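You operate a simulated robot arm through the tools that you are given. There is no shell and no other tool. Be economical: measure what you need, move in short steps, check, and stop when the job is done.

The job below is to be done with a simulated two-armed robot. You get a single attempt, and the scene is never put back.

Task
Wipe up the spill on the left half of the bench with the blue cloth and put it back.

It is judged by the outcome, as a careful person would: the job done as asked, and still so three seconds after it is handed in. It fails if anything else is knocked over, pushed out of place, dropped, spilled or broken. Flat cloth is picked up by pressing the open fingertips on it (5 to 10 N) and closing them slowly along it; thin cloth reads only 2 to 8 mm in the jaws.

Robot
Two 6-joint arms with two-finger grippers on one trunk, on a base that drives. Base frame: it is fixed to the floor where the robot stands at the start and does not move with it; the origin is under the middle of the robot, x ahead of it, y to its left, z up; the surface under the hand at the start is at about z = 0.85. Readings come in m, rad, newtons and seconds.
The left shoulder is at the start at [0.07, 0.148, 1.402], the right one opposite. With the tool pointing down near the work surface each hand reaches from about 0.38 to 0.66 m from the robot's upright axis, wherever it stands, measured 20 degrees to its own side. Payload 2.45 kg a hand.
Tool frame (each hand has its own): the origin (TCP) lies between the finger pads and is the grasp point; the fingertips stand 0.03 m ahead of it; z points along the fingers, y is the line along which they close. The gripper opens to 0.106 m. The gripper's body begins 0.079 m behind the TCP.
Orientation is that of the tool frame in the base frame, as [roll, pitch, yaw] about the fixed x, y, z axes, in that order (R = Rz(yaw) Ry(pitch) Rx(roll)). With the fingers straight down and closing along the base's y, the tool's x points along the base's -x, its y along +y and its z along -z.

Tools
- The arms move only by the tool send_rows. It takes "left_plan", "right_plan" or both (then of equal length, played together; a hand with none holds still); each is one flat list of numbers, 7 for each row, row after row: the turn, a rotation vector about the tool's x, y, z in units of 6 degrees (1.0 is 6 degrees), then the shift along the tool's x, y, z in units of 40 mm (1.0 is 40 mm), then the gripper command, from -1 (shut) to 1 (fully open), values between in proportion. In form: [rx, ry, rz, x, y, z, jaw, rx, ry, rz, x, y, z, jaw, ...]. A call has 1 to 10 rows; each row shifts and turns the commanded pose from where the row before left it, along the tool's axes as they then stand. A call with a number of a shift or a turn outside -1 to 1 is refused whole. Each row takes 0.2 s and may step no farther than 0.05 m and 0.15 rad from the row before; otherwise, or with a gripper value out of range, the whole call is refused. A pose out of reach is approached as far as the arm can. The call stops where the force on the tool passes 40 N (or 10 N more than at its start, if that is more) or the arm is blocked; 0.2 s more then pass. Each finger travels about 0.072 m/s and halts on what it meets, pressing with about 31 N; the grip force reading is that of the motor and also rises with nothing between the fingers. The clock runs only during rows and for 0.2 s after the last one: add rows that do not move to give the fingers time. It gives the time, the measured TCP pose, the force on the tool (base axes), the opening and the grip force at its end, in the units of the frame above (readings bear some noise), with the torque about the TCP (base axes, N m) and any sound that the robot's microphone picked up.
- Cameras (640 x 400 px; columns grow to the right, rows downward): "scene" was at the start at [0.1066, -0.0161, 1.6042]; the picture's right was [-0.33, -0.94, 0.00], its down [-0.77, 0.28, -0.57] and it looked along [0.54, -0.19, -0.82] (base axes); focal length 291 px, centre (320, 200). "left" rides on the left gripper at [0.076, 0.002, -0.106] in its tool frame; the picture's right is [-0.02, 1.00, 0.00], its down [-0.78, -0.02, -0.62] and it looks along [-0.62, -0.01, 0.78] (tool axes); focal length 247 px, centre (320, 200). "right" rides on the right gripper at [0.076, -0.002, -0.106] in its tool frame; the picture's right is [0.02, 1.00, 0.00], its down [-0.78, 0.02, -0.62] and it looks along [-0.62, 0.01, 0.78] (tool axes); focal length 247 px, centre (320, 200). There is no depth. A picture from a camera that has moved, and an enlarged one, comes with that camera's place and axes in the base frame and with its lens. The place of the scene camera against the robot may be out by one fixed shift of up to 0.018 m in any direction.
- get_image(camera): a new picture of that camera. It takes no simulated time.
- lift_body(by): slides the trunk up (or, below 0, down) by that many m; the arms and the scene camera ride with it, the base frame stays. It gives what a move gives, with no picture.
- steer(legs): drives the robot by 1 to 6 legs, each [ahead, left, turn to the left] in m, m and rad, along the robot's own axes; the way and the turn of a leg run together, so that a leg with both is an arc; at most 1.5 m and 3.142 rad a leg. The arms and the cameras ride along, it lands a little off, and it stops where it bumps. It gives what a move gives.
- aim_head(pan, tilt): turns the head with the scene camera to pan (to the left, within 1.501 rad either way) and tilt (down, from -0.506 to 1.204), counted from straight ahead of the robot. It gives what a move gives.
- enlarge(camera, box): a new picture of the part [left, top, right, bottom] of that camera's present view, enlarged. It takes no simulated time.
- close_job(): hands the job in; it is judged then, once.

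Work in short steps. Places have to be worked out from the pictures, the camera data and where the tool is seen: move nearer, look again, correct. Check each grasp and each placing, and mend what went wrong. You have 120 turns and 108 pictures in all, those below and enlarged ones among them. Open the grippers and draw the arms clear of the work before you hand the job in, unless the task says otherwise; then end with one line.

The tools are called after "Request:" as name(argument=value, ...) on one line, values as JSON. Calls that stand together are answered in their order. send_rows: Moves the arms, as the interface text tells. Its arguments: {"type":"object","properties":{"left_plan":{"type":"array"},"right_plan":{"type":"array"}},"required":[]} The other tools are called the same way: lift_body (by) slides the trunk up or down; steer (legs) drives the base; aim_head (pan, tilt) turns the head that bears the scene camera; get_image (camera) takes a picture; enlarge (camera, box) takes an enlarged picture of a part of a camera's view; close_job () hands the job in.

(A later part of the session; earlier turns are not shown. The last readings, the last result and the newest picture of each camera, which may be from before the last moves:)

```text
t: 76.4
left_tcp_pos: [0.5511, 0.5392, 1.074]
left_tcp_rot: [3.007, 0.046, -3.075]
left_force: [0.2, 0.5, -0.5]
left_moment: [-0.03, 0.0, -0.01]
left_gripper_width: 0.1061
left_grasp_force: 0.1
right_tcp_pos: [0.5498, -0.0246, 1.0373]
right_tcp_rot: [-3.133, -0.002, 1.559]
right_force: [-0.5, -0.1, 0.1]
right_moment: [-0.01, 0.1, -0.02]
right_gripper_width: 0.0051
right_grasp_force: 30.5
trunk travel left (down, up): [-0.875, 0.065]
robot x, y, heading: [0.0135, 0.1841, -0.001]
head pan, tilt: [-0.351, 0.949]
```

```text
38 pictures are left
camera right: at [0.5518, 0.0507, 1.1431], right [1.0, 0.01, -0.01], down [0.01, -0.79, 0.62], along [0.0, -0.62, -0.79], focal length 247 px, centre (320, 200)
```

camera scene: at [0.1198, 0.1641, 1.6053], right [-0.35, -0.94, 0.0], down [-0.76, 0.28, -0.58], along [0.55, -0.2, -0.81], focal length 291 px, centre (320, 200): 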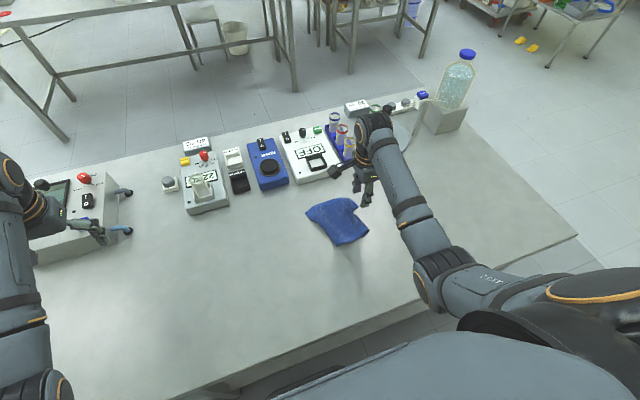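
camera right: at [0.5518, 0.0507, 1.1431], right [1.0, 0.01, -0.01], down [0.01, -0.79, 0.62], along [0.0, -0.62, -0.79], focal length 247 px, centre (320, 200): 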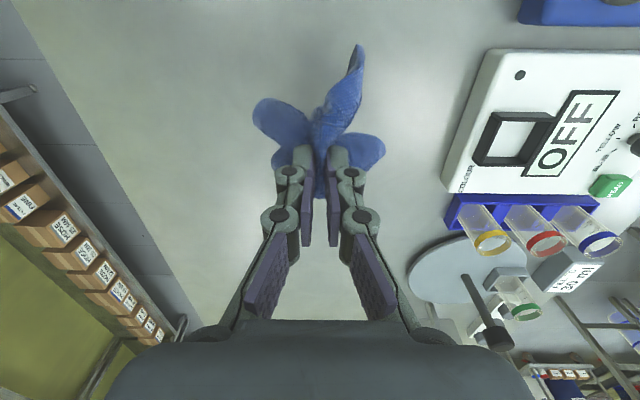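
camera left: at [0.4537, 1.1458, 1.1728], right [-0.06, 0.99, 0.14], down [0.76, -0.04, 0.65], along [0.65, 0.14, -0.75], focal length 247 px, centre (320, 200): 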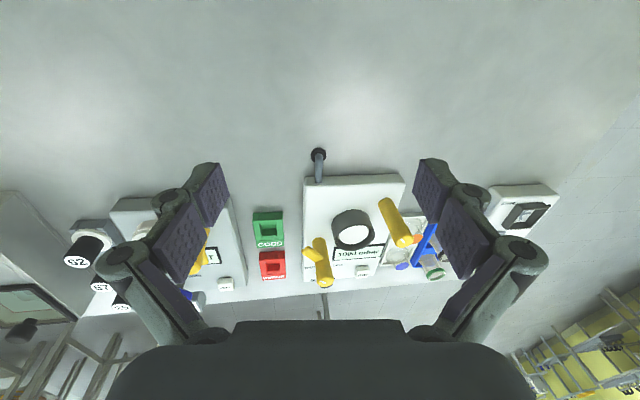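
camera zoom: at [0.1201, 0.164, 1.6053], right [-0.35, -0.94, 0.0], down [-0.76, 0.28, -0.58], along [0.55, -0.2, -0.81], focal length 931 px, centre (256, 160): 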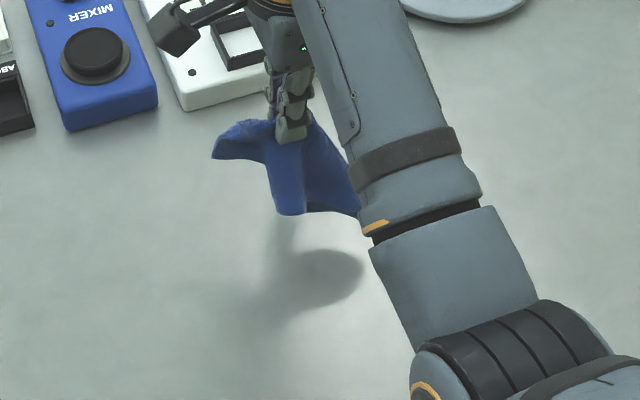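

It hangs bunched; a long draw along the bench should straighten it. I carry it right, then lower and draw it leftwards.

Request:
send_rows(right_plan=[0, 0, 0, -0.9, -0.07, 0, -1, 0, 0, 0, -0.9, -0.07, 0, -1, 0, 0, 0, -0.9, -0.07, 0, -1, 0, 0, 0, -0.9, -0.07, 0, -1, 0, 0, 0, -0.9, -0.07, 0, -1, 0, 0, 0, 0, 0, 0.8, -1, 0, 0, 0, 0, 0, 0.8, -1, 0, 0, 0, 0, 0, 0.8, -1, 0, 0, 0, 0.4, 0, 0.4, -1, 0, 0, 0, 0.4, 0, 0.4, -1])

Request:
send_rows(right_plan=[0, 0, 0, 0.5, 0, 0.4, -1, 0, 0, 0, 0.5, 0, 0.15, -1, 0, 0, 0, 0.5, 0, 0, -1, 0, 0, 0, 0.5, 0, 0, -1, 0, 0, 0, 0.5, 0, 0, -1, 0, 0, 0, 0.5, 0, 0, -1, 0, 0, 0, 0.5, 0, 0, -1])

Request:
get_image(camera="right")

Request:
enlarge(camera="scene", box=[240, 150, 440, 275])

```text
t: 78.6
left_tcp_pos: [0.5513, 0.5395, 1.074]
left_tcp_rot: [3.007, 0.049, -3.076]
left_force: [-0.5, 0.2, -0.1]
left_moment: [-0.03, -0.02, 0.01]
left_gripper_width: 0.1059
left_grasp_force: 0.0
right_tcp_pos: [0.5365, -0.1717, 0.9114]
right_tcp_rot: [-3.132, 0.0, 1.56]
right_force: [0.8, 0.6, -0.3]
right_moment: [-0.04, 0.09, -0.01]
right_gripper_width: 0.0051
right_grasp_force: 31.1
trunk travel left (down, up): [-0.875, 0.065]
robot x, y, heading: [0.0135, 0.1802, -0.005]
head pan, tilt: [-0.351, 0.949]
```

```text
t: 80.2
left_tcp_pos: [0.551, 0.54, 1.0739]
left_tcp_rot: [3.006, 0.046, -3.075]
left_force: [0.2, 0.7, -0.3]
left_moment: [0.03, 0.02, 0.01]
left_gripper_width: 0.1061
left_grasp_force: 0.0
right_tcp_pos: [0.5374, -0.0308, 0.8909]
right_tcp_rot: [-3.133, -0.002, 1.559]
right_force: [-0.1, -0.1, 0.0]
right_moment: [0.0, 0.07, -0.01]
right_gripper_width: 0.0047
right_grasp_force: 31.1
trunk travel left (down, up): [-0.875, 0.065]
robot x, y, heading: [0.0113, 0.1777, -0.005]
head pan, tilt: [-0.351, 0.949]
```

```text
37 pictures are left
camera right: at [0.538, 0.0441, 0.996], right [1.0, 0.01, -0.01], down [0.01, -0.78, 0.62], along [0.0, -0.62, -0.78], focal length 247 px, centre (320, 200)
```

right: 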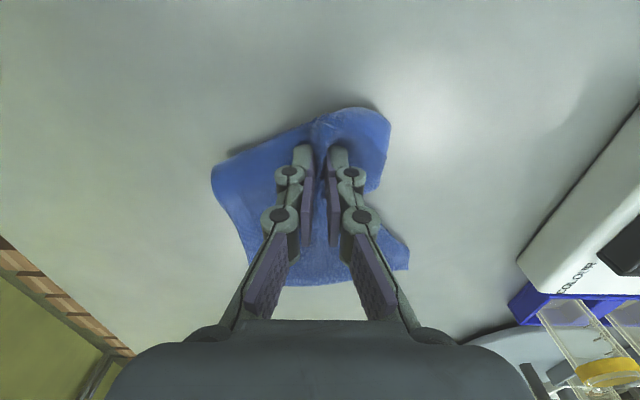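

```text
3.20 times, centred on (340, 212) of scene
camera zoom: at [0.1199, 0.1653, 1.6053], right [-0.35, -0.94, 0.0], down [-0.76, 0.28, -0.58], along [0.55, -0.2, -0.81], focal length 931 px, centre (256, 160)
```

zoom: 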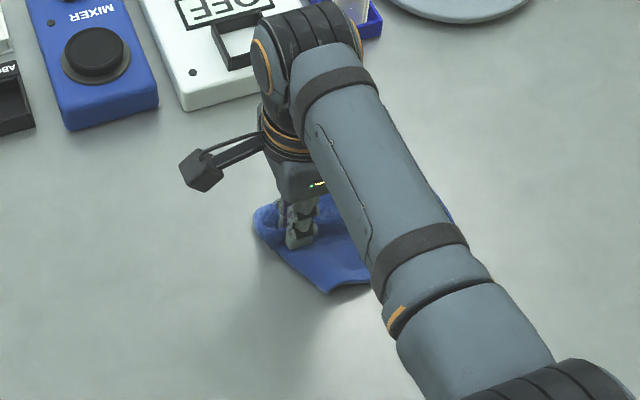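

I draw it 30 mm more, release with a slow opening, rise and swing clear to see the result.

Request:
send_rows(right_plan=[0, 0, 0, 0.4, 0, 0, -1, 0, 0, 0, 0.4, 0, 0.15, -1, 0, 0, 0, 0, 0, 0, -0.7, 0, 0, 0, 0, 0, 0, -0.4, 0, 0, 0, 0, 0, 0, -0.1, 0, 0, 0, 0, 0, 0, 0, 0, 0, 0, 0, 0, -0.5, 0, 0, 0, 0, 0, 0, -0.9, 0, 0, 0, 0, 0, 0, -0.9, 0, 0, 0, 0, 0, 0, -0.9, 0])

Request:
send_rows(right_plan=[0, 0, 0, -0.9, 0, 0, 0, 0, 0, 0, -0.9, 0, 0, 0, 0, 0, 0, -0.9, 0, 0, 0, 0, 0, 0, -0.9, 0, 0, 0, 0, 0, 0, -0.9, 0, 0, 0, 0, 0, 0, -0.9, 0, 0, 0])

Request:
enlarge(camera="scene", box=[240, 150, 440, 275])

```text
t: 82.4
left_tcp_pos: [0.5508, 0.5394, 1.0738]
left_tcp_rot: [3.004, 0.046, -3.078]
left_force: [-0.5, -0.2, -0.1]
left_moment: [0.01, -0.02, -0.01]
left_gripper_width: 0.1062
left_grasp_force: 0.1
right_tcp_pos: [0.5388, -0.0008, 1.0136]
right_tcp_rot: [-3.133, -0.002, 1.56]
right_force: [0.5, -0.2, 0.8]
right_moment: [0.0, 0.0, -0.01]
right_gripper_width: 0.053
right_grasp_force: 0.1
trunk travel left (down, up): [-0.875, 0.065]
robot x, y, heading: [0.0166, 0.1784, -0.005]
head pan, tilt: [-0.351, 0.949]
```

```text
t: 83.8
left_tcp_pos: [0.5506, 0.5373, 1.0746]
left_tcp_rot: [3.005, 0.048, -3.075]
left_force: [0.0, -0.9, -0.6]
left_moment: [0.0, 0.0, -0.03]
left_gripper_width: 0.1058
left_grasp_force: 0.2
right_tcp_pos: [0.536, -0.2194, 1.0105]
right_tcp_rot: [-3.133, -0.004, 1.559]
right_force: [0.3, -0.3, 0.1]
right_moment: [0.02, 0.01, 0.0]
right_gripper_width: 0.0532
right_grasp_force: 0.0
trunk travel left (down, up): [-0.875, 0.065]
robot x, y, heading: [0.0113, 0.181, -0.004]
head pan, tilt: [-0.351, 0.949]
```

```text
3.20 times, centred on (340, 212) of scene
camera zoom: at [0.1196, 0.1626, 1.6053], right [-0.35, -0.94, 0.0], down [-0.76, 0.28, -0.58], along [0.55, -0.2, -0.81], focal length 931 px, centre (256, 160)
```

zoom: 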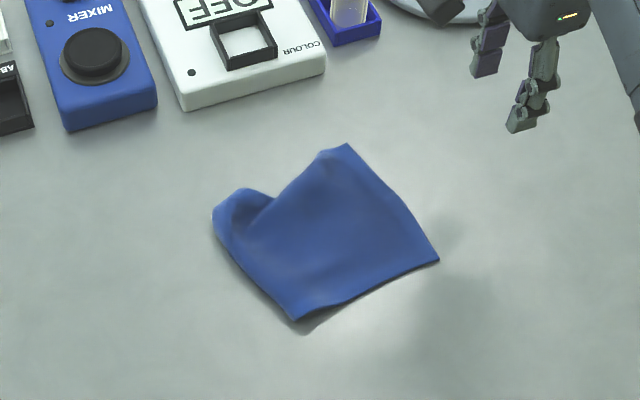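

Now the right edge is true and clean, and only a left strip is tucked. I'll grip right at the right edge (aligned with its ~9° slant) and re-lay drawing rightwards.

Request:
send_rows(right_plan=[0, 0, 0, 0.86, 0.18, 0, -0.2, 0, 0, 0, 0.86, 0.18, 0, -0.2, 0, 0, 0, 0.86, 0.18, 0, -0.2, 0, 0, -0.79, 0, 0, 0, -0.2, 0, 0, -0.79, 0, 0, 0, -0.2, 0, 0, 0, 0, 0, 0.9, -0.2, 0, 0, 0, 0, 0, 0.9, -0.2, 0, 0, 0, 0, 0, 0.6, -0.2, 0, 0, 0, 0, 0, 0, -0.2])

Request:
get_image(camera="right")

Request:
enlarge(camera="scene", box=[240, 150, 440, 275])

```text
t: 85.8
left_tcp_pos: [0.5517, 0.5394, 1.0743]
left_tcp_rot: [3.006, 0.046, -3.074]
left_force: [0.2, -0.3, 0.7]
left_moment: [0.01, 0.0, 0.01]
left_gripper_width: 0.1059
left_grasp_force: 0.0
right_tcp_pos: [0.5564, -0.1134, 0.9155]
right_tcp_rot: [-3.134, -0.004, 1.725]
right_force: [-0.3, 0.1, 0.7]
right_moment: [0.02, -0.03, -0.03]
right_gripper_width: 0.0423
right_grasp_force: 0.1
trunk travel left (down, up): [-0.875, 0.065]
robot x, y, heading: [0.0138, 0.1832, 0.002]
head pan, tilt: [-0.351, 0.949]
```

```text
34 pictures are left
camera right: at [0.5457, -0.0394, 1.0213], right [0.98, 0.18, -0.01], down [0.14, -0.77, 0.62], along [0.1, -0.61, -0.79], focal length 247 px, centre (320, 200)
```

right: 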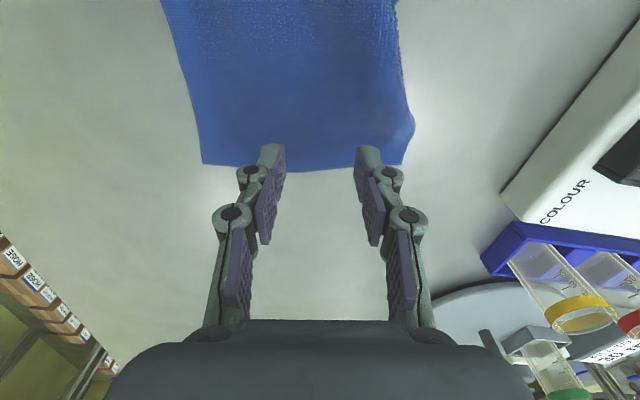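

```text
3.20 times, centred on (340, 212) of scene
camera zoom: at [0.1197, 0.1644, 1.6053], right [-0.35, -0.94, 0.0], down [-0.76, 0.28, -0.58], along [0.55, -0.2, -0.81], focal length 931 px, centre (256, 160)
```

zoom: 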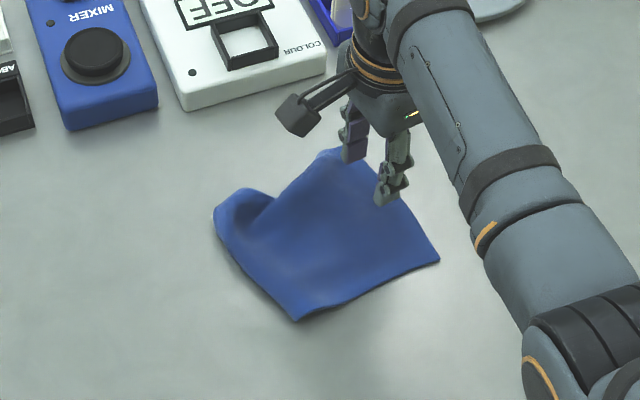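

Edge is at y≈−0.14 under the fingers, so I shift 14 mm outward and press down.

Request:
send_rows(right_plan=[0, 0, 0, -0.35, -0.15, 0, -0.2, 0, 0, 0, 0, 0, 0.5, -0.2, 0, 0, 0, 0, 0, 0.15, -0.2, 0, 0, 0, 0, 0, 0.1, -0.2, 0, 0, 0, 0, 0, 0.06, -0.2, 0, 0, 0, 0, 0, 0, -0.2])

```text
t: 87.2
left_tcp_pos: [0.5501, 0.5396, 1.0738]
left_tcp_rot: [3.006, 0.048, -3.075]
left_force: [0.7, -0.1, 0.2]
left_moment: [0.02, -0.03, 0.0]
left_gripper_width: 0.1061
left_grasp_force: 0.1
right_tcp_pos: [0.5538, -0.1271, 0.8848]
right_tcp_rot: [-3.133, -0.003, 1.727]
right_force: [-1.1, -0.8, 0.6]
right_moment: [0.02, 0.0, 0.03]
right_gripper_width: 0.0425
right_grasp_force: 0.1
trunk travel left (down, up): [-0.875, 0.065]
robot x, y, heading: [0.0155, 0.1816, -0.005]
head pan, tilt: [-0.351, 0.949]
```

Request:
send_rows(right_plan=[0, 0, 0, 0, 0, 0.06, -0.2, 0, 0, 0, 0, 0, 0.045, -0.2, 0, 0, 0, 0, 0, 0, -0.2])

```text
t: 88.0
left_tcp_pos: [0.5501, 0.5409, 1.075]
left_tcp_rot: [3.008, 0.05, -3.075]
left_force: [0.3, -0.7, -0.6]
left_moment: [-0.02, -0.01, 0.04]
left_gripper_width: 0.1063
left_grasp_force: 0.1
right_tcp_pos: [0.5536, -0.1277, 0.8807]
right_tcp_rot: [-3.135, -0.001, 1.726]
right_force: [1.3, -2.6, 14.8]
right_moment: [-0.04, -0.11, -0.02]
right_gripper_width: 0.0433
right_grasp_force: 4.2
trunk travel left (down, up): [-0.875, 0.065]
robot x, y, heading: [0.0116, 0.1801, -0.004]
head pan, tilt: [-0.351, 0.949]
```

14.8 N, slightly more than wanted; I ease a hair and close slowly.

Request:
send_rows(right_plan=[0, 0, 0, 0, 0, -0.015, -0.25, 0, 0, 0, 0, 0, 0, -0.35, 0, 0, 0, 0, 0, 0, -0.45, 0, 0, 0, 0, 0, 0, -0.55, 0, 0, 0, 0, 0, 0, -0.65, 0, 0, 0, 0, 0, 0, -0.75, 0, 0, 0, 0, 0, 0, -0.85, 0, 0, 0, 0, 0, 0, -0.95, 0, 0, 0, 0, 0, 0, -1, 0, 0, 0, 0, 0, 0, -1])

Request:
get_image(camera="right")

```text
t: 90.2
left_tcp_pos: [0.5486, 0.5413, 1.0747]
left_tcp_rot: [3.008, 0.047, -3.075]
left_force: [0.0, 0.2, 0.0]
left_moment: [0.02, 0.01, 0.0]
left_gripper_width: 0.1059
left_grasp_force: 0.1
right_tcp_pos: [0.5522, -0.1266, 0.8812]
right_tcp_rot: [-3.134, -0.003, 1.727]
right_force: [-0.4, 1.2, 14.6]
right_moment: [0.07, -0.03, 0.02]
right_gripper_width: 0.0063
right_grasp_force: 31.0
trunk travel left (down, up): [-0.875, 0.065]
robot x, y, heading: [0.0125, 0.1802, -0.002]
head pan, tilt: [-0.351, 0.949]
```

```text
32 pictures are left
camera right: at [0.5398, -0.0522, 0.9875], right [0.98, 0.18, -0.01], down [0.14, -0.77, 0.62], along [0.1, -0.61, -0.79], focal length 247 px, centre (320, 200)
```

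right: 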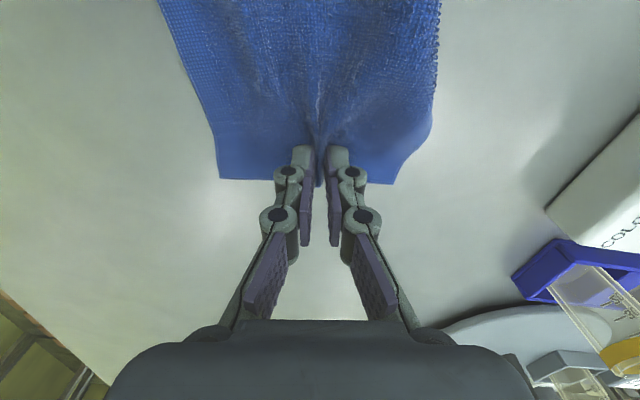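

A neat edge grip. I lift until it hangs free, straighten the yaw, and carry it left so its lower edge lands at the left place.

Request:
send_rows(right_plan=[0, 0, 0, 0, 0, -0.9, -1, 0, 0, 0, 0, 0, -0.9, -1, 0, 0, 0, 0, 0, -0.9, -1, 0, 0, 0.79, 0, 0, -0.9, -1, 0, 0, 0.79, 0, 0, -0.9, -1, 0, 0, 0, 0.9, -0.1, 0, -1, 0, 0, 0, 0.9, -0.1, 0, -1, 0, 0, 0, 0.9, -0.1, 0, -1, 0, 0, 0, 0.9, -0.1, 0, -1, 0, 0, 0, 0, 0, 0, -1])

Request:
get_image(camera="scene")

Request:
get_image(camera="right")

```text
t: 92.4
left_tcp_pos: [0.5501, 0.5383, 1.0746]
left_tcp_rot: [3.006, 0.049, -3.074]
left_force: [0.4, 0.3, 0.0]
left_moment: [0.0, 0.0, -0.01]
left_gripper_width: 0.1061
left_grasp_force: 0.0
right_tcp_pos: [0.5532, 0.0126, 1.0487]
right_tcp_rot: [-3.136, -0.003, 1.559]
right_force: [-0.1, -0.9, 0.5]
right_moment: [0.04, -0.03, 0.06]
right_gripper_width: 0.0058
right_grasp_force: 31.1
right hand out of reach, approached as far as the arm can: row 6, 7
trunk travel left (down, up): [-0.875, 0.065]
robot x, y, heading: [0.0109, 0.1807, -0.002]
head pan, tilt: [-0.351, 0.949]
```

```text
31 pictures are left
camera scene: at [0.1201, 0.1634, 1.6053], right [-0.35, -0.94, 0.0], down [-0.76, 0.28, -0.58], along [0.55, -0.2, -0.81], focal length 291 px, centre (320, 200)
```

scene: 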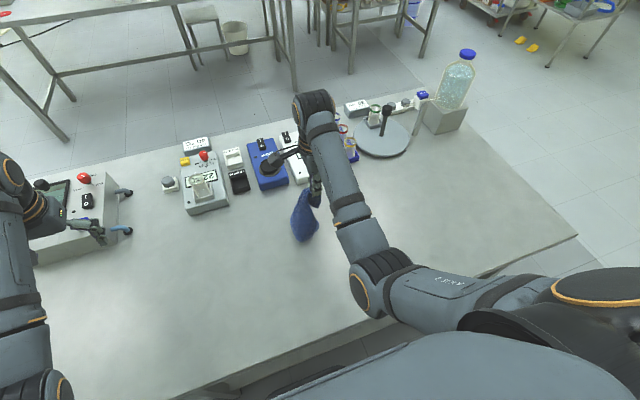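

```text
30 pictures are left
camera right: at [0.5525, 0.0886, 1.1539], right [1.0, 0.01, -0.01], down [0.01, -0.79, 0.62], along [0.0, -0.62, -0.79], focal length 247 px, centre (320, 200)
```

right: 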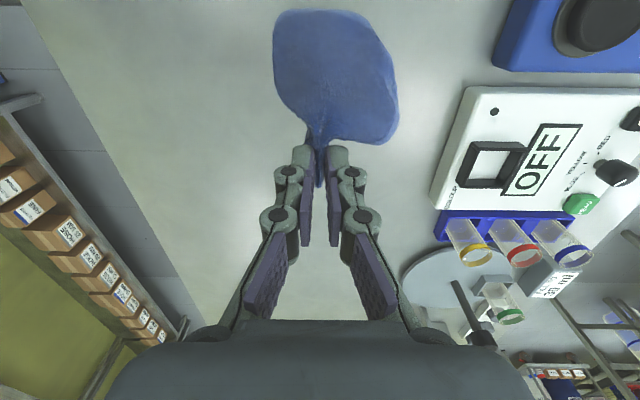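

It hangs well, spread by its edge. I lay it in an arc downwards and to the right.

Request:
send_rows(right_plan=[0, 0, 0, -0.2, -0.042, 0.7, -1, 0, 0, 0, -0.3, -0.042, 0.7, -1, 0, 0, 0, -0.35, -0.042, 0.6, -1, 0, 0, 0, -0.4, -0.042, 0.55, -1, 0, 0, 0, -0.45, -0.042, 0.5, -1, 0, 0, 0, -0.5, -0.042, 0.4, -1, 0, 0, 0, -0.5, -0.042, 0.3, -1, 0, 0, 0, -0.55, -0.042, 0.2, -1, 0, 0, 0, -0.5, -0.042, 0.1, -1, 0, 0, 0, -0.3, -0.042, 0, -1])

Request:
get_image(camera="right")

Request:
enlarge(camera="scene", box=[240, 150, 440, 275])

```text
t: 94.6
left_tcp_pos: [0.5517, 0.5389, 1.0741]
left_tcp_rot: [3.008, 0.047, -3.074]
left_force: [-0.3, 0.9, 0.3]
left_moment: [-0.03, 0.02, -0.02]
left_gripper_width: 0.1059
left_grasp_force: 0.1
right_tcp_pos: [0.5284, -0.1484, 0.8885]
right_tcp_rot: [-3.136, -0.003, 1.56]
right_force: [0.4, 0.7, 7.9]
right_moment: [0.14, -0.02, 0.05]
right_gripper_width: 0.0057
right_grasp_force: 30.9
trunk travel left (down, up): [-0.875, 0.065]
robot x, y, heading: [0.0148, 0.1806, -0.0]
head pan, tilt: [-0.351, 0.949]
```

```text
29 pictures are left
camera right: at [0.5287, -0.0719, 0.9934], right [1.0, 0.01, -0.01], down [0.01, -0.79, 0.62], along [0.0, -0.62, -0.79], focal length 247 px, centre (320, 200)
```

right: 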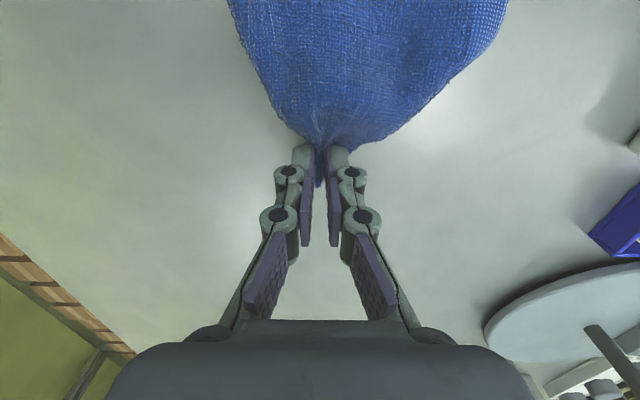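

```text
3.20 times, centred on (340, 212) of scene
camera zoom: at [0.1187, 0.1648, 1.6055], right [-0.35, -0.94, 0.0], down [-0.76, 0.28, -0.58], along [0.55, -0.2, -0.81], focal length 931 px, centre (256, 160)
```

zoom: 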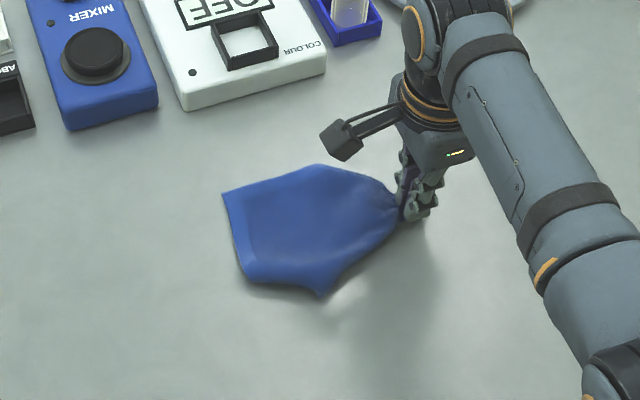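

Left side lies flat. I release with slow opening and rise to look.

Request:
send_rows(right_plan=[0, 0, 0, -0.2, 0.1, -0.1, -1, 0, 0, 0, 0, 0, 0.15, -1, 0, 0, 0, 0, 0, 0, -0.75, 0, 0, 0, 0, 0, 0, -0.5, 0, 0, 0, 0, 0, 0, -0.2, 0, 0, 0, 0, 0, 0, 0.1, 0, 0, 0, 0, 0, -0.5, 0.1, 0, 0, 0, 0, 0, -0.9, 0.1, 0, 0, 0, -0.9, 0, -0.6, 0.1, 0, 0, 0, -0.9, 0, 0, 0.1])

Request:
get_image(camera="right")

Request:
enlarge(camera="scene", box=[240, 150, 440, 275])

```text
t: 96.8
left_tcp_pos: [0.5504, 0.5369, 1.0744]
left_tcp_rot: [3.006, 0.047, -3.075]
left_force: [-0.3, 0.6, -0.5]
left_moment: [-0.01, 0.01, -0.01]
left_gripper_width: 0.106
left_grasp_force: 0.0
right_tcp_pos: [0.5314, -0.2281, 0.9639]
right_tcp_rot: [-3.133, -0.004, 1.561]
right_force: [0.1, -0.2, -0.6]
right_moment: [0.04, 0.02, 0.03]
right_gripper_width: 0.0583
right_grasp_force: 0.0
trunk travel left (down, up): [-0.875, 0.065]
robot x, y, heading: [0.0116, 0.1855, -0.005]
head pan, tilt: [-0.351, 0.949]
```

```text
27 pictures are left
camera right: at [0.5323, -0.1526, 1.0697], right [1.0, 0.01, -0.01], down [0.01, -0.79, 0.62], along [0.0, -0.62, -0.79], focal length 247 px, centre (320, 200)
```

right: 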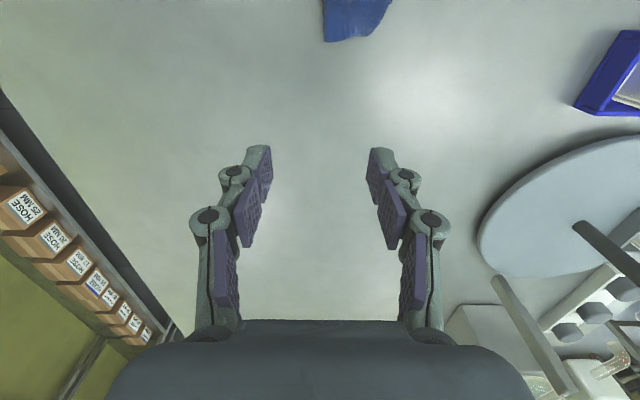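

```text
3.20 times, centred on (340, 212) of scene
camera zoom: at [0.1199, 0.1619, 1.6053], right [-0.35, -0.94, 0.0], down [-0.76, 0.28, -0.58], along [0.55, -0.2, -0.81], focal length 931 px, centre (256, 160)
```

zoom: 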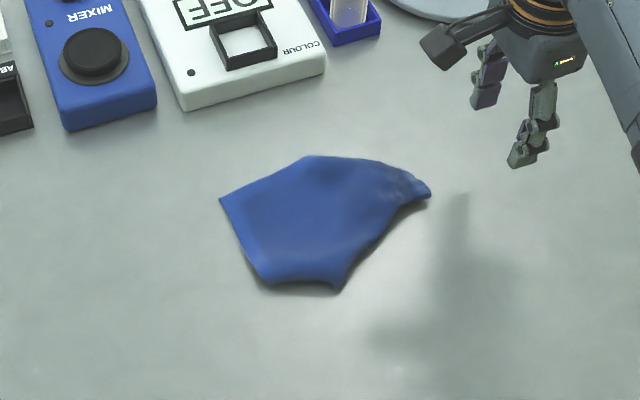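

The cloth is at its place with a few corners tucked. I also notice faint specks near (364,265); I zoom there and at the former puddle (≈(434,226)).

Request:
enlarge(camera="scene", box=[310, 230, 406, 290])

Request:
enlarge(camera="scene", box=[370, 180, 530, 280])

```text
6.67 times, centred on (358, 260) of scene
camera zoom: at [0.1199, 0.1619, 1.6053], right [-0.35, -0.94, 0.0], down [-0.76, 0.28, -0.58], along [0.55, -0.2, -0.81], focal length 1940 px, centre (67, -200)
```

zoom: 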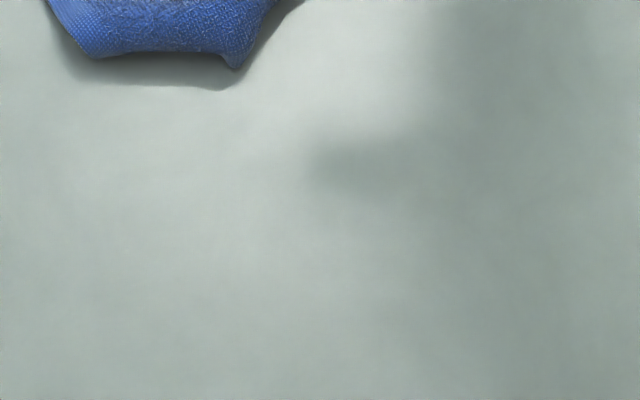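

```text
4.00 times, centred on (450, 230) of scene
camera zoom: at [0.1199, 0.1619, 1.6053], right [-0.35, -0.94, 0.0], down [-0.76, 0.28, -0.58], along [0.55, -0.2, -0.81], focal length 1164 px, centre (-200, 80)
```

zoom: 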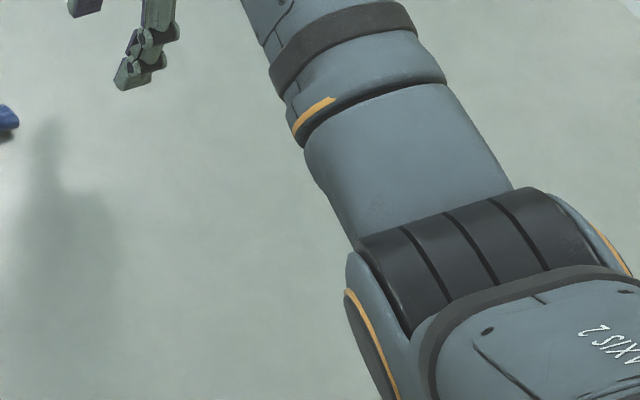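

No residue there. To smooth the tucked corners I'll draw the cloth left by its left edge without lifting (unrolling the right corners), then back by its right edge. I go over the left edge at (0.565, 0.005).

Request:
send_rows(right_plan=[0, 0, 0, 0.833, 0.121, 0, -0.2, 0, 0, 0, 0.833, 0.121, 0, -0.2, 0, 0, 0, 0.833, 0.121, 0, -0.2, 0, 0, 0, 0.833, 0.121, 0, -0.2, 0, 0, 0, 0.833, 0.121, 0, -0.2, 0, 0, 0, 0.833, 0.121, 0, -0.2, 0, 0, 0, 0.833, 0.121, 0, -0.2, 0, 0, 0, 0, 0, 0.9, -0.2, 0, 0, 0, 0, 0, 0.3, -0.2])

Request:
get_image(camera="right")

```text
t: 98.8
left_tcp_pos: [0.5515, 0.5388, 1.075]
left_tcp_rot: [3.005, 0.047, -3.076]
left_force: [0.2, 0.6, 0.8]
left_moment: [0.01, 0.01, 0.02]
left_gripper_width: 0.106
left_grasp_force: 0.0
right_tcp_pos: [0.5687, 0.005, 0.9159]
right_tcp_rot: [-3.131, -0.003, 1.558]
right_force: [0.2, 0.4, -0.2]
right_moment: [-0.01, 0.04, -0.02]
right_gripper_width: 0.0423
right_grasp_force: 0.1
trunk travel left (down, up): [-0.875, 0.065]
robot x, y, heading: [0.0162, 0.1805, -0.006]
head pan, tilt: [-0.351, 0.949]
```

```text
23 pictures are left
camera right: at [0.5687, 0.0796, 1.022], right [1.0, 0.01, -0.01], down [0.01, -0.79, 0.62], along [0.0, -0.62, -0.79], focal length 247 px, centre (320, 200)
```

right: 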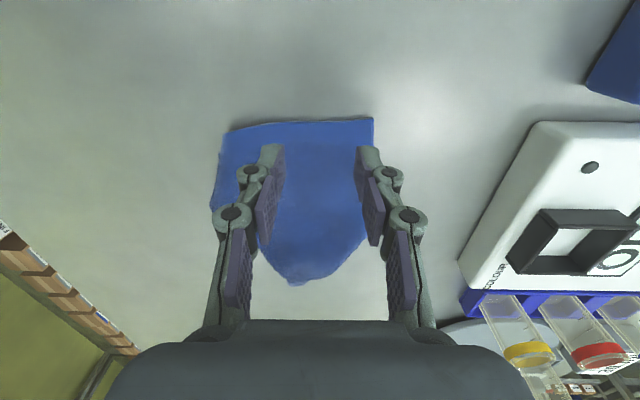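

The left edge runs x 0.50–0.605 at y≈0.013; I center on x 0.552 and press down.

Request:
send_rows(right_plan=[0, 0, 0, -0.08, -0.4, 0, -0.2, 0, 0, 0, 0, 0, 0.5, -0.2, 0, 0, 0, 0, 0, 0.2, -0.2, 0, 0, 0, 0, 0, 0.1, -0.2, 0, 0, 0, 0, 0, 0.04, -0.2, 0, 0, 0, 0, 0, 0, -0.2])

```text
t: 100.2
left_tcp_pos: [0.5504, 0.5408, 1.0741]
left_tcp_rot: [3.005, 0.047, -3.076]
left_force: [-0.7, 0.6, -0.6]
left_moment: [-0.05, 0.0, -0.01]
left_gripper_width: 0.1059
left_grasp_force: 0.1
right_tcp_pos: [0.5509, 0.0038, 0.8842]
right_tcp_rot: [-3.131, -0.002, 1.559]
right_force: [-0.4, 0.8, 0.2]
right_moment: [0.0, 0.02, 0.01]
right_gripper_width: 0.0423
right_grasp_force: 0.1
trunk travel left (down, up): [-0.875, 0.065]
robot x, y, heading: [0.0125, 0.1816, -0.005]
head pan, tilt: [-0.351, 0.949]
```

Just above contact; I press about 3 mm further and close slowly.

Request:
send_rows(right_plan=[0, 0, 0, 0, 0, 0.05, -0.2, 0, 0, 0, 0, 0, 0.03, -0.2, 0, 0, 0, 0, 0, 0, -0.3, 0, 0, 0, 0, 0, 0, -0.42, 0, 0, 0, 0, 0, 0, -0.54, 0, 0, 0, 0, 0, 0, -0.66, 0, 0, 0, 0, 0, 0, -0.78, 0, 0, 0, 0, 0, 0, -0.9, 0, 0, 0, 0, 0, 0, -1, 0, 0, 0, 0, 0, 0, -1])

Request:
get_image(camera="right")

```text
t: 102.4
left_tcp_pos: [0.5501, 0.5396, 1.0746]
left_tcp_rot: [3.008, 0.048, -3.076]
left_force: [0.1, 1.2, -0.2]
left_moment: [0.01, -0.01, -0.01]
left_gripper_width: 0.1062
left_grasp_force: 0.0
right_tcp_pos: [0.5499, 0.0022, 0.8815]
right_tcp_rot: [-3.134, -0.001, 1.561]
right_force: [0.9, 0.5, 15.0]
right_moment: [0.02, -0.03, 0.07]
right_gripper_width: 0.0044
right_grasp_force: 31.0
trunk travel left (down, up): [-0.875, 0.065]
robot x, y, heading: [0.0124, 0.1822, -0.008]
head pan, tilt: [-0.351, 0.949]
```

```text
22 pictures are left
camera right: at [0.5511, 0.0787, 0.9869], right [1.0, 0.01, -0.01], down [0.01, -0.78, 0.62], along [0.0, -0.62, -0.78], focal length 247 px, centre (320, 200)
```

right: 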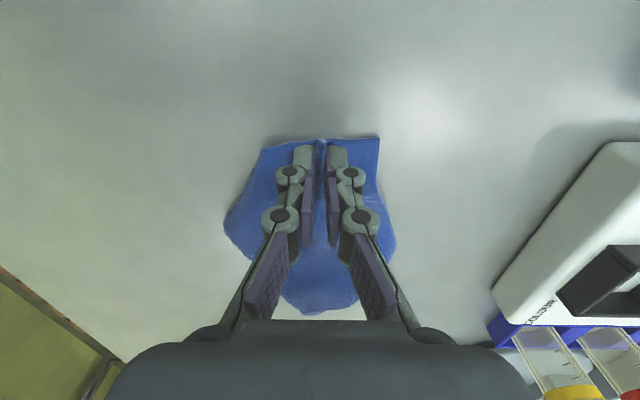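

Gripped (4.4 mm). I ease up 4 mm and draw left by driving the base 0.12 m.

Request:
send_rows(right_plan=[0, 0, 0, 0, 0, -0.1, -1])

Request:
steer(legs=[[0, 0.12, 0]])

Request:
get_image(camera="right")

Request:
enlarge(camera="scene", box=[240, 150, 440, 275])

```text
t: 102.8
left_tcp_pos: [0.5521, 0.5404, 1.0748]
left_tcp_rot: [3.005, 0.049, -3.075]
left_force: [-0.3, 0.4, -0.8]
left_moment: [-0.06, 0.02, 0.01]
left_gripper_width: 0.1058
left_grasp_force: 0.0
right_tcp_pos: [0.5509, 0.0028, 0.8827]
right_tcp_rot: [-3.128, -0.002, 1.56]
right_force: [-0.4, -0.2, 1.4]
right_moment: [-0.03, 0.02, 0.01]
right_gripper_width: 0.0046
right_grasp_force: 30.8
trunk travel left (down, up): [-0.875, 0.065]
robot x, y, heading: [0.0133, 0.1769, -0.006]
head pan, tilt: [-0.351, 0.949]
```

```text
t: 104.1
left_tcp_pos: [0.5515, 0.6568, 1.0744]
left_tcp_rot: [3.007, 0.049, -3.078]
left_force: [0.3, -0.5, 0.3]
left_moment: [0.03, 0.0, -0.02]
left_gripper_width: 0.106
left_grasp_force: 0.1
right_tcp_pos: [0.5514, 0.1196, 0.8838]
right_tcp_rot: [-3.133, -0.004, 1.559]
right_force: [0.5, 0.1, 1.1]
right_moment: [-0.02, -0.02, 0.03]
right_gripper_width: 0.0043
right_grasp_force: 31.2
trunk travel left (down, up): [-0.875, 0.065]
robot x, y, heading: [0.0116, 0.2995, -0.006]
head pan, tilt: [-0.351, 0.949]
```

```text
21 pictures are left
camera right: at [0.5527, 0.1955, 0.99], right [1.0, 0.01, -0.01], down [0.01, -0.79, 0.62], along [0.0, -0.62, -0.79], focal length 247 px, centre (320, 200)
```

right: 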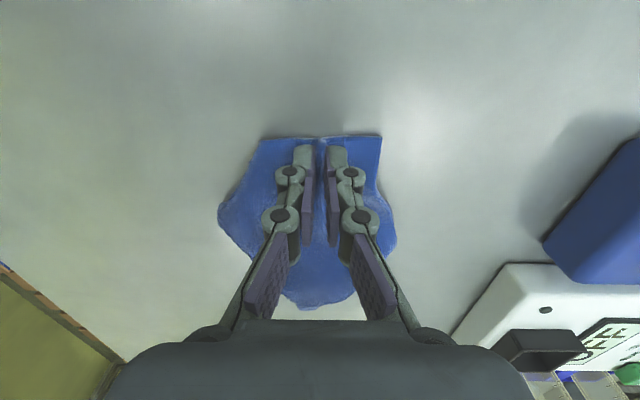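

```text
3.20 times, centred on (340, 212) of scene
camera zoom: at [0.1201, 0.2808, 1.6053], right [-0.35, -0.94, 0.0], down [-0.76, 0.28, -0.58], along [0.55, -0.2, -0.81], focal length 931 px, centre (256, 160)
```

zoom: 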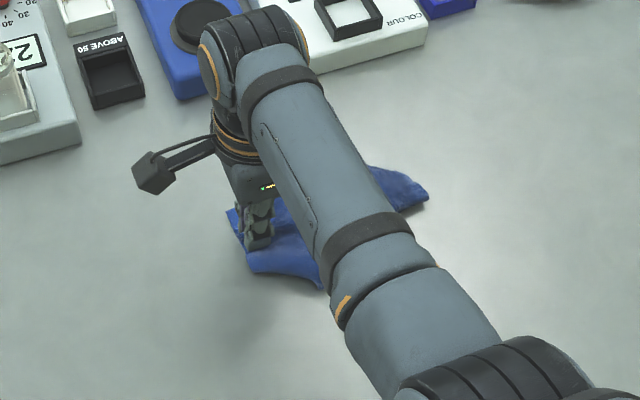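

The corners stayed tucked. I'll lay it afresh: lift by this left edge, lay with the right edge flat, then re-grip the right edge with a wide gather so corners droop little.

Request:
send_rows(right_plan=[0, 0, 0, 0, 0, -0.9, -1, 0, 0, 0, 0, 0, -0.9, -1, 0, 0, 0, 0, 0, -0.9, -1, 0, 0, 0, -0.8, 0, -0.9, -1, 0, 0, 0, -0.8, -0.1, -0.9, -1, 0, 0, 0, -0.8, -0.1, 0, -1, 0, 0, 0, -0.8, -0.1, 0, -1, 0, 0, 0, -0.8, 0, 0, -1, 0, 0, 0, -0.6, 0, 0, -1, 0, 0, 0, 0, 0, 0, -1])

Request:
send_rows(right_plan=[0, 0, 0, 0.2, 0, 0.7, -1, 0, 0, 0, 0.3, 0, 0.7, -1, 0, 0, 0, 0.35, 0, 0.6, -1, 0, 0, 0, 0.4, 0, 0.55, -1, 0, 0, 0, 0.45, 0, 0.5, -1, 0, 0, 0, 0.5, 0, 0.45, -1, 0, 0, 0, 0.55, 0, 0.4, -1, 0, 0, 0, 0.6, 0, 0.3, -1, 0, 0, 0, 0.6, 0, 0.15, -1, 0, 0, 0, 0.5, 0, 0, -1])

Request:
send_rows(right_plan=[0, 0, 0, 0.3, 0, 0.1, -1, 0, 0, 0, 0, 0, 0, -0.7, 0, 0, 0, 0, 0, 0, -0.3, 0, 0, 0, 0, 0, 0, 0.2, 0, 0, 0, 0, 0, 0, 0.2, 0, 0, 0, 0, 0, -0.5, 0.2, 0, 0, 0, 0, 0, -0.9, 0.2, 0, 0, 0, -0.9, 0, -0.5, 0.2, 0, 0, 0, -0.9, 0, 0, 0.5, 0, 0, 0, -0.9, 0, 0, 0.9])

Request:
send_rows(right_plan=[0, 0, 0, -0.9, 0, 0, 0.9, 0, 0, 0, -0.9, 0, 0, 0.9, 0, 0, 0, -0.9, 0, 0, 0.9])

Request:
enlarge(camera="scene", box=[220, 130, 460, 280])

```text
t: 106.3
left_tcp_pos: [0.5522, 0.6583, 1.0738]
left_tcp_rot: [3.007, 0.047, -3.077]
left_force: [-0.3, -0.2, -0.1]
left_moment: [0.02, 0.0, 0.0]
left_gripper_width: 0.1061
left_grasp_force: 0.0
right_tcp_pos: [0.5505, -0.0635, 1.0495]
right_tcp_rot: [-3.134, -0.002, 1.557]
right_force: [-0.6, -0.3, 0.1]
right_moment: [-0.03, -0.03, 0.06]
right_gripper_width: 0.0046
right_grasp_force: 30.8
right hand out of reach, approached as far as the arm can: row 5
trunk travel left (down, up): [-0.875, 0.065]
robot x, y, heading: [0.0144, 0.301, 0.002]
head pan, tilt: [-0.351, 0.949]
```

```text
t: 108.6
left_tcp_pos: [0.5497, 0.6576, 1.0738]
left_tcp_rot: [3.006, 0.048, -3.076]
left_force: [-0.1, -0.3, 0.1]
left_moment: [-0.01, 0.04, -0.04]
left_gripper_width: 0.1058
left_grasp_force: 0.1
right_tcp_pos: [0.5531, 0.1113, 0.8829]
right_tcp_rot: [3.138, 0.002, 1.556]
right_force: [-5.1, 0.2, 25.7]
right_moment: [-0.08, 0.35, 0.06]
right_gripper_width: 0.0043
right_grasp_force: 31.0
trunk travel left (down, up): [-0.875, 0.065]
robot x, y, heading: [0.0141, 0.2994, -0.006]
head pan, tilt: [-0.351, 0.949]
stopped in row 10 (right hand): the force on the tool passed its limit at 41 N (the readings are from after the stop); the commanded pose is now the measured one
```

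```text
t: 110.8
left_tcp_pos: [0.5511, 0.6559, 1.0742]
left_tcp_rot: [3.007, 0.046, -3.078]
left_force: [0.0, 0.3, 0.4]
left_moment: [0.0, -0.02, 0.0]
left_gripper_width: 0.1061
left_grasp_force: 0.1
right_tcp_pos: [0.5515, 0.0137, 0.9531]
right_tcp_rot: [-3.136, 0.0, 1.559]
right_force: [-0.2, -0.9, 1.2]
right_moment: [0.05, 0.03, 0.02]
right_gripper_width: 0.1007
right_grasp_force: 0.1
trunk travel left (down, up): [-0.875, 0.065]
robot x, y, heading: [0.0148, 0.3009, -0.004]
head pan, tilt: [-0.351, 0.949]
```

```text
t: 111.6
left_tcp_pos: [0.5514, 0.6569, 1.0741]
left_tcp_rot: [3.005, 0.046, -3.075]
left_force: [-0.3, -0.2, 0.2]
left_moment: [-0.03, -0.01, 0.01]
left_gripper_width: 0.1061
left_grasp_force: 0.1
right_tcp_pos: [0.5523, -0.0941, 0.9533]
right_tcp_rot: [-3.138, 0.0, 1.559]
right_force: [-0.6, -0.7, -0.8]
right_moment: [-0.02, -0.01, 0.03]
right_gripper_width: 0.1009
right_grasp_force: 0.1
trunk travel left (down, up): [-0.875, 0.065]
robot x, y, heading: [0.0155, 0.2991, -0.003]
head pan, tilt: [-0.351, 0.949]
```

```text
2.67 times, centred on (340, 205) of scene
camera zoom: at [0.1202, 0.2819, 1.6053], right [-0.35, -0.94, 0.0], down [-0.76, 0.28, -0.58], along [0.55, -0.2, -0.81], focal length 776 px, centre (267, 187)
```

zoom: 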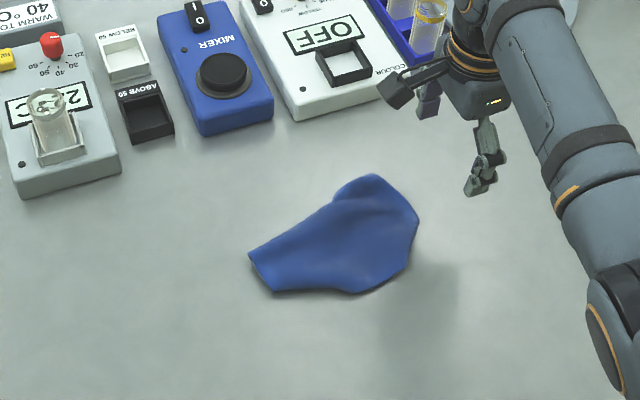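

The lay was poor because the bottom dragged while I moved right (not lifted high enough). I'll re-grip the left edge (≈(0.537, 0.143)) and this time lift higher using the trunk.

Request:
send_rows(right_plan=[0, 0, 0, 0.8, -0.053, 0, 0.5, 0, 0, 0, 0.8, -0.053, 0, 0, 0, 0, 0, 0.8, -0.053, 0, -0.2, 0, 0, 0, 0.8, -0.053, 0, -0.2, 0, 0, 0, 0.8, -0.053, 0, -0.2, 0, 0, 0, 0.8, -0.053, 0, -0.2, 0, 0, 0, 0.8, -0.053, 0, -0.2, 0, 0, 0, 0, 0, 0.9, -0.2, 0, 0, 0, 0, 0, 0, -0.2])

Request:
get_image(camera="right")

```text
t: 113.6
left_tcp_pos: [0.5527, 0.657, 1.0733]
left_tcp_rot: [3.005, 0.048, -3.077]
left_force: [0.0, -0.1, -0.1]
left_moment: [0.0, 0.01, 0.0]
left_gripper_width: 0.1062
left_grasp_force: 0.0
right_tcp_pos: [0.5397, 0.1313, 0.9151]
right_tcp_rot: [-3.137, 0.0, 1.557]
right_force: [-0.7, 0.4, -0.9]
right_moment: [0.02, 0.02, -0.02]
right_gripper_width: 0.0422
right_grasp_force: 0.1
trunk travel left (down, up): [-0.875, 0.065]
robot x, y, heading: [0.0167, 0.3023, -0.008]
head pan, tilt: [-0.351, 0.949]
```

```text
18 pictures are left
camera right: at [0.5395, 0.2077, 1.0214], right [1.0, 0.01, 0.0], down [0.01, -0.78, 0.62], along [0.0, -0.62, -0.78], focal length 247 px, centre (320, 200)
```

right: 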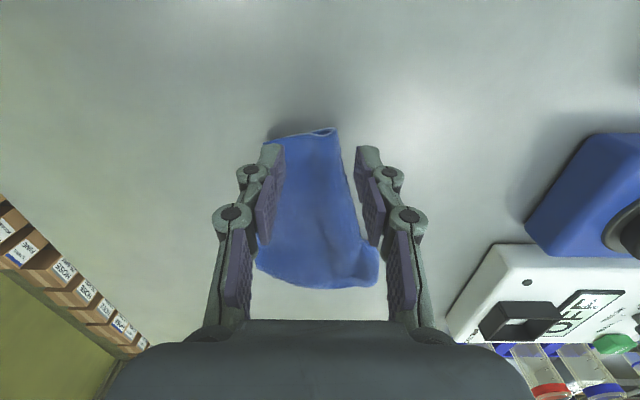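

The bunched left end is about 45 mm wide, centred 12 mm nearer than my fingers. I shift, lower to the surface and close on it.

Request:
send_rows(right_plan=[0, 0, 0, -0.25, -0.3, 0, -0.1, 0, 0, 0, 0, 0, 0.5, -0.1, 0, 0, 0, 0, 0, 0.2, -0.1, 0, 0, 0, 0, 0, 0.1, -0.1, 0, 0, 0, 0, 0, 0.05, -0.1, 0, 0, 0, 0, 0, 0, -0.1])

Request:
send_rows(right_plan=[0, 0, 0, 0, 0, 0.02, -0.2, 0, 0, 0, 0, 0, 0, -0.3, 0, 0, 0, 0, 0, 0, -0.42, 0, 0, 0, 0, 0, 0, -0.54, 0, 0, 0, 0, 0, 0, -0.66, 0, 0, 0, 0, 0, 0, -0.78, 0, 0, 0, 0, 0, 0, -0.9, 0, 0, 0, 0, 0, 0, -1, 0, 0, 0, 0, 0, 0, -1, 0, 0, 0, 0, 0, -0.2, -1])

```text
t: 115.0
left_tcp_pos: [0.5508, 0.6578, 1.0749]
left_tcp_rot: [3.008, 0.048, -3.076]
left_force: [-0.2, 0.3, -0.6]
left_moment: [0.0, -0.03, 0.01]
left_gripper_width: 0.106
left_grasp_force: 0.0
right_tcp_pos: [0.5261, 0.1213, 0.8826]
right_tcp_rot: [-3.141, 0.002, 1.559]
right_force: [0.2, -0.4, 8.8]
right_moment: [-0.07, 0.0, -0.03]
right_gripper_width: 0.0488
right_grasp_force: 3.6
trunk travel left (down, up): [-0.875, 0.065]
robot x, y, heading: [0.0128, 0.2986, -0.004]
head pan, tilt: [-0.351, 0.949]
```

```text
t: 117.2
left_tcp_pos: [0.5518, 0.6569, 1.0728]
left_tcp_rot: [3.005, 0.047, -3.076]
left_force: [0.5, -1.5, -0.7]
left_moment: [-0.02, -0.01, 0.0]
left_gripper_width: 0.1059
left_grasp_force: 0.1
right_tcp_pos: [0.5258, 0.1221, 0.8865]
right_tcp_rot: [-3.134, 0.0, 1.558]
right_force: [-0.6, -0.6, 2.4]
right_moment: [0.0, 0.1, 0.05]
right_gripper_width: 0.0079
right_grasp_force: 30.8
trunk travel left (down, up): [-0.875, 0.065]
robot x, y, heading: [0.0138, 0.3, -0.003]
head pan, tilt: [-0.351, 0.949]
```

Gripped (7.9 mm). I lift with the arm and trunk well clear, then drive right.

Request:
send_rows(right_plan=[0, 0, 0, 0, 0, -0.9, -1, 0, 0, 0, 0, 0, -0.9, -1, 0, 0, 0, 0, 0, -0.9, -1, 0, 0, 0, 0, 0, -0.9, -1])

Request:
lift_body(by=0.06)

Request:
steer(legs=[[0, -0.12, 0]])

Request:
send_rows(right_plan=[0, 0, 0, -0.8, 0.05, 0, -1, 0, 0, 0, -0.8, 0.05, 0, -1, 0, 0, 0, -0.8, 0.05, 0, -1, 0, 0, 0, -0.8, 0.05, 0, -1, 0, 0, 0, -0.6, 0.05, 0, -1, 0, 0, 0, 0, 0, 0, -1])

Request:
get_image(camera="right")

Request:
enlarge(camera="scene", box=[260, 130, 500, 280])

```text
t: 118.2
left_tcp_pos: [0.5516, 0.6577, 1.0754]
left_tcp_rot: [3.007, 0.046, -3.077]
left_force: [-0.4, -0.3, 0.0]
left_moment: [0.02, 0.04, 0.0]
left_gripper_width: 0.106
left_grasp_force: 0.0
right_tcp_pos: [0.5253, 0.1245, 1.0334]
right_tcp_rot: [-3.136, 0.0, 1.558]
right_force: [0.8, 0.2, -1.0]
right_moment: [-0.03, 0.1, 0.04]
right_gripper_width: 0.0079
right_grasp_force: 31.2
trunk travel left (down, up): [-0.875, 0.065]
robot x, y, heading: [0.0103, 0.2993, -0.003]
head pan, tilt: [-0.351, 0.949]
```

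```text
t: 119.2
left_tcp_pos: [0.5529, 0.6573, 1.1346]
left_tcp_rot: [3.006, 0.048, -3.076]
left_force: [1.0, -0.6, 0.4]
left_moment: [0.01, 0.01, 0.01]
left_gripper_width: 0.1059
left_grasp_force: 0.1
right_tcp_pos: [0.527, 0.1231, 1.0932]
right_tcp_rot: [-3.138, 0.001, 1.559]
right_force: [-0.3, 0.5, -0.7]
right_moment: [0.0, 0.1, 0.03]
right_gripper_width: 0.0082
right_grasp_force: 31.3
trunk travel left (down, up): [-0.935, 0.005]
robot x, y, heading: [0.015, 0.3005, -0.005]
head pan, tilt: [-0.351, 0.949]
```

```text
t: 120.5
left_tcp_pos: [0.5528, 0.5383, 1.1327]
left_tcp_rot: [3.008, 0.046, -3.078]
left_force: [0.5, -0.1, -0.1]
left_moment: [-0.02, -0.03, -0.02]
left_gripper_width: 0.1057
left_grasp_force: 0.1
right_tcp_pos: [0.5253, 0.0042, 1.0946]
right_tcp_rot: [-3.137, 0.003, 1.558]
right_force: [0.2, 0.0, 0.0]
right_moment: [0.0, 0.07, 0.01]
right_gripper_width: 0.0082
right_grasp_force: 31.3
trunk travel left (down, up): [-0.935, 0.005]
robot x, y, heading: [0.0137, 0.1807, -0.008]
head pan, tilt: [-0.351, 0.949]
```

```text
t: 121.9
left_tcp_pos: [0.552, 0.5355, 1.135]
left_tcp_rot: [3.005, 0.048, -3.08]
left_force: [0.3, -0.2, -0.4]
left_moment: [-0.03, -0.01, -0.02]
left_gripper_width: 0.1058
left_grasp_force: 0.0
right_tcp_pos: [0.5342, -0.1486, 1.0949]
right_tcp_rot: [-3.139, 0.0, 1.557]
right_force: [0.9, -1.1, -0.7]
right_moment: [0.02, 0.06, 0.02]
right_gripper_width: 0.0083
right_grasp_force: 31.2
trunk travel left (down, up): [-0.935, 0.005]
robot x, y, heading: [0.0146, 0.1825, -0.004]
head pan, tilt: [-0.351, 0.949]
```

```text
17 pictures are left
camera right: at [0.5345, -0.0735, 1.1997], right [1.0, 0.01, 0.0], down [0.01, -0.78, 0.62], along [0.0, -0.62, -0.78], focal length 247 px, centre (320, 200)
```

right: 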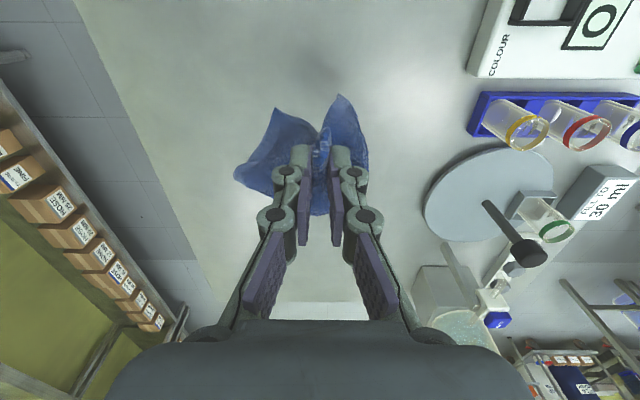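

```text
2.67 times, centred on (380, 205) of scene
camera zoom: at [0.1194, 0.1627, 1.6653], right [-0.35, -0.94, 0.0], down [-0.76, 0.28, -0.58], along [0.55, -0.2, -0.81], focal length 776 px, centre (160, 187)
```

zoom: 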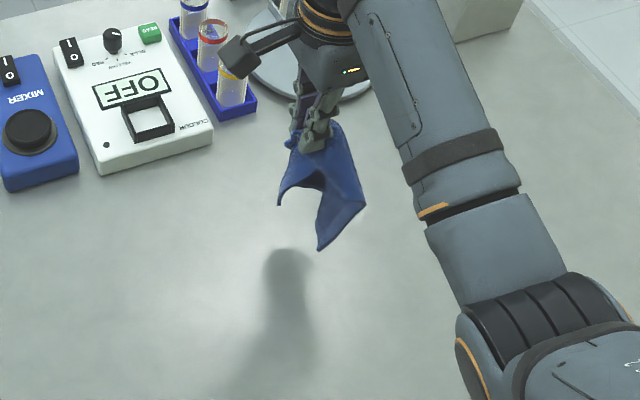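

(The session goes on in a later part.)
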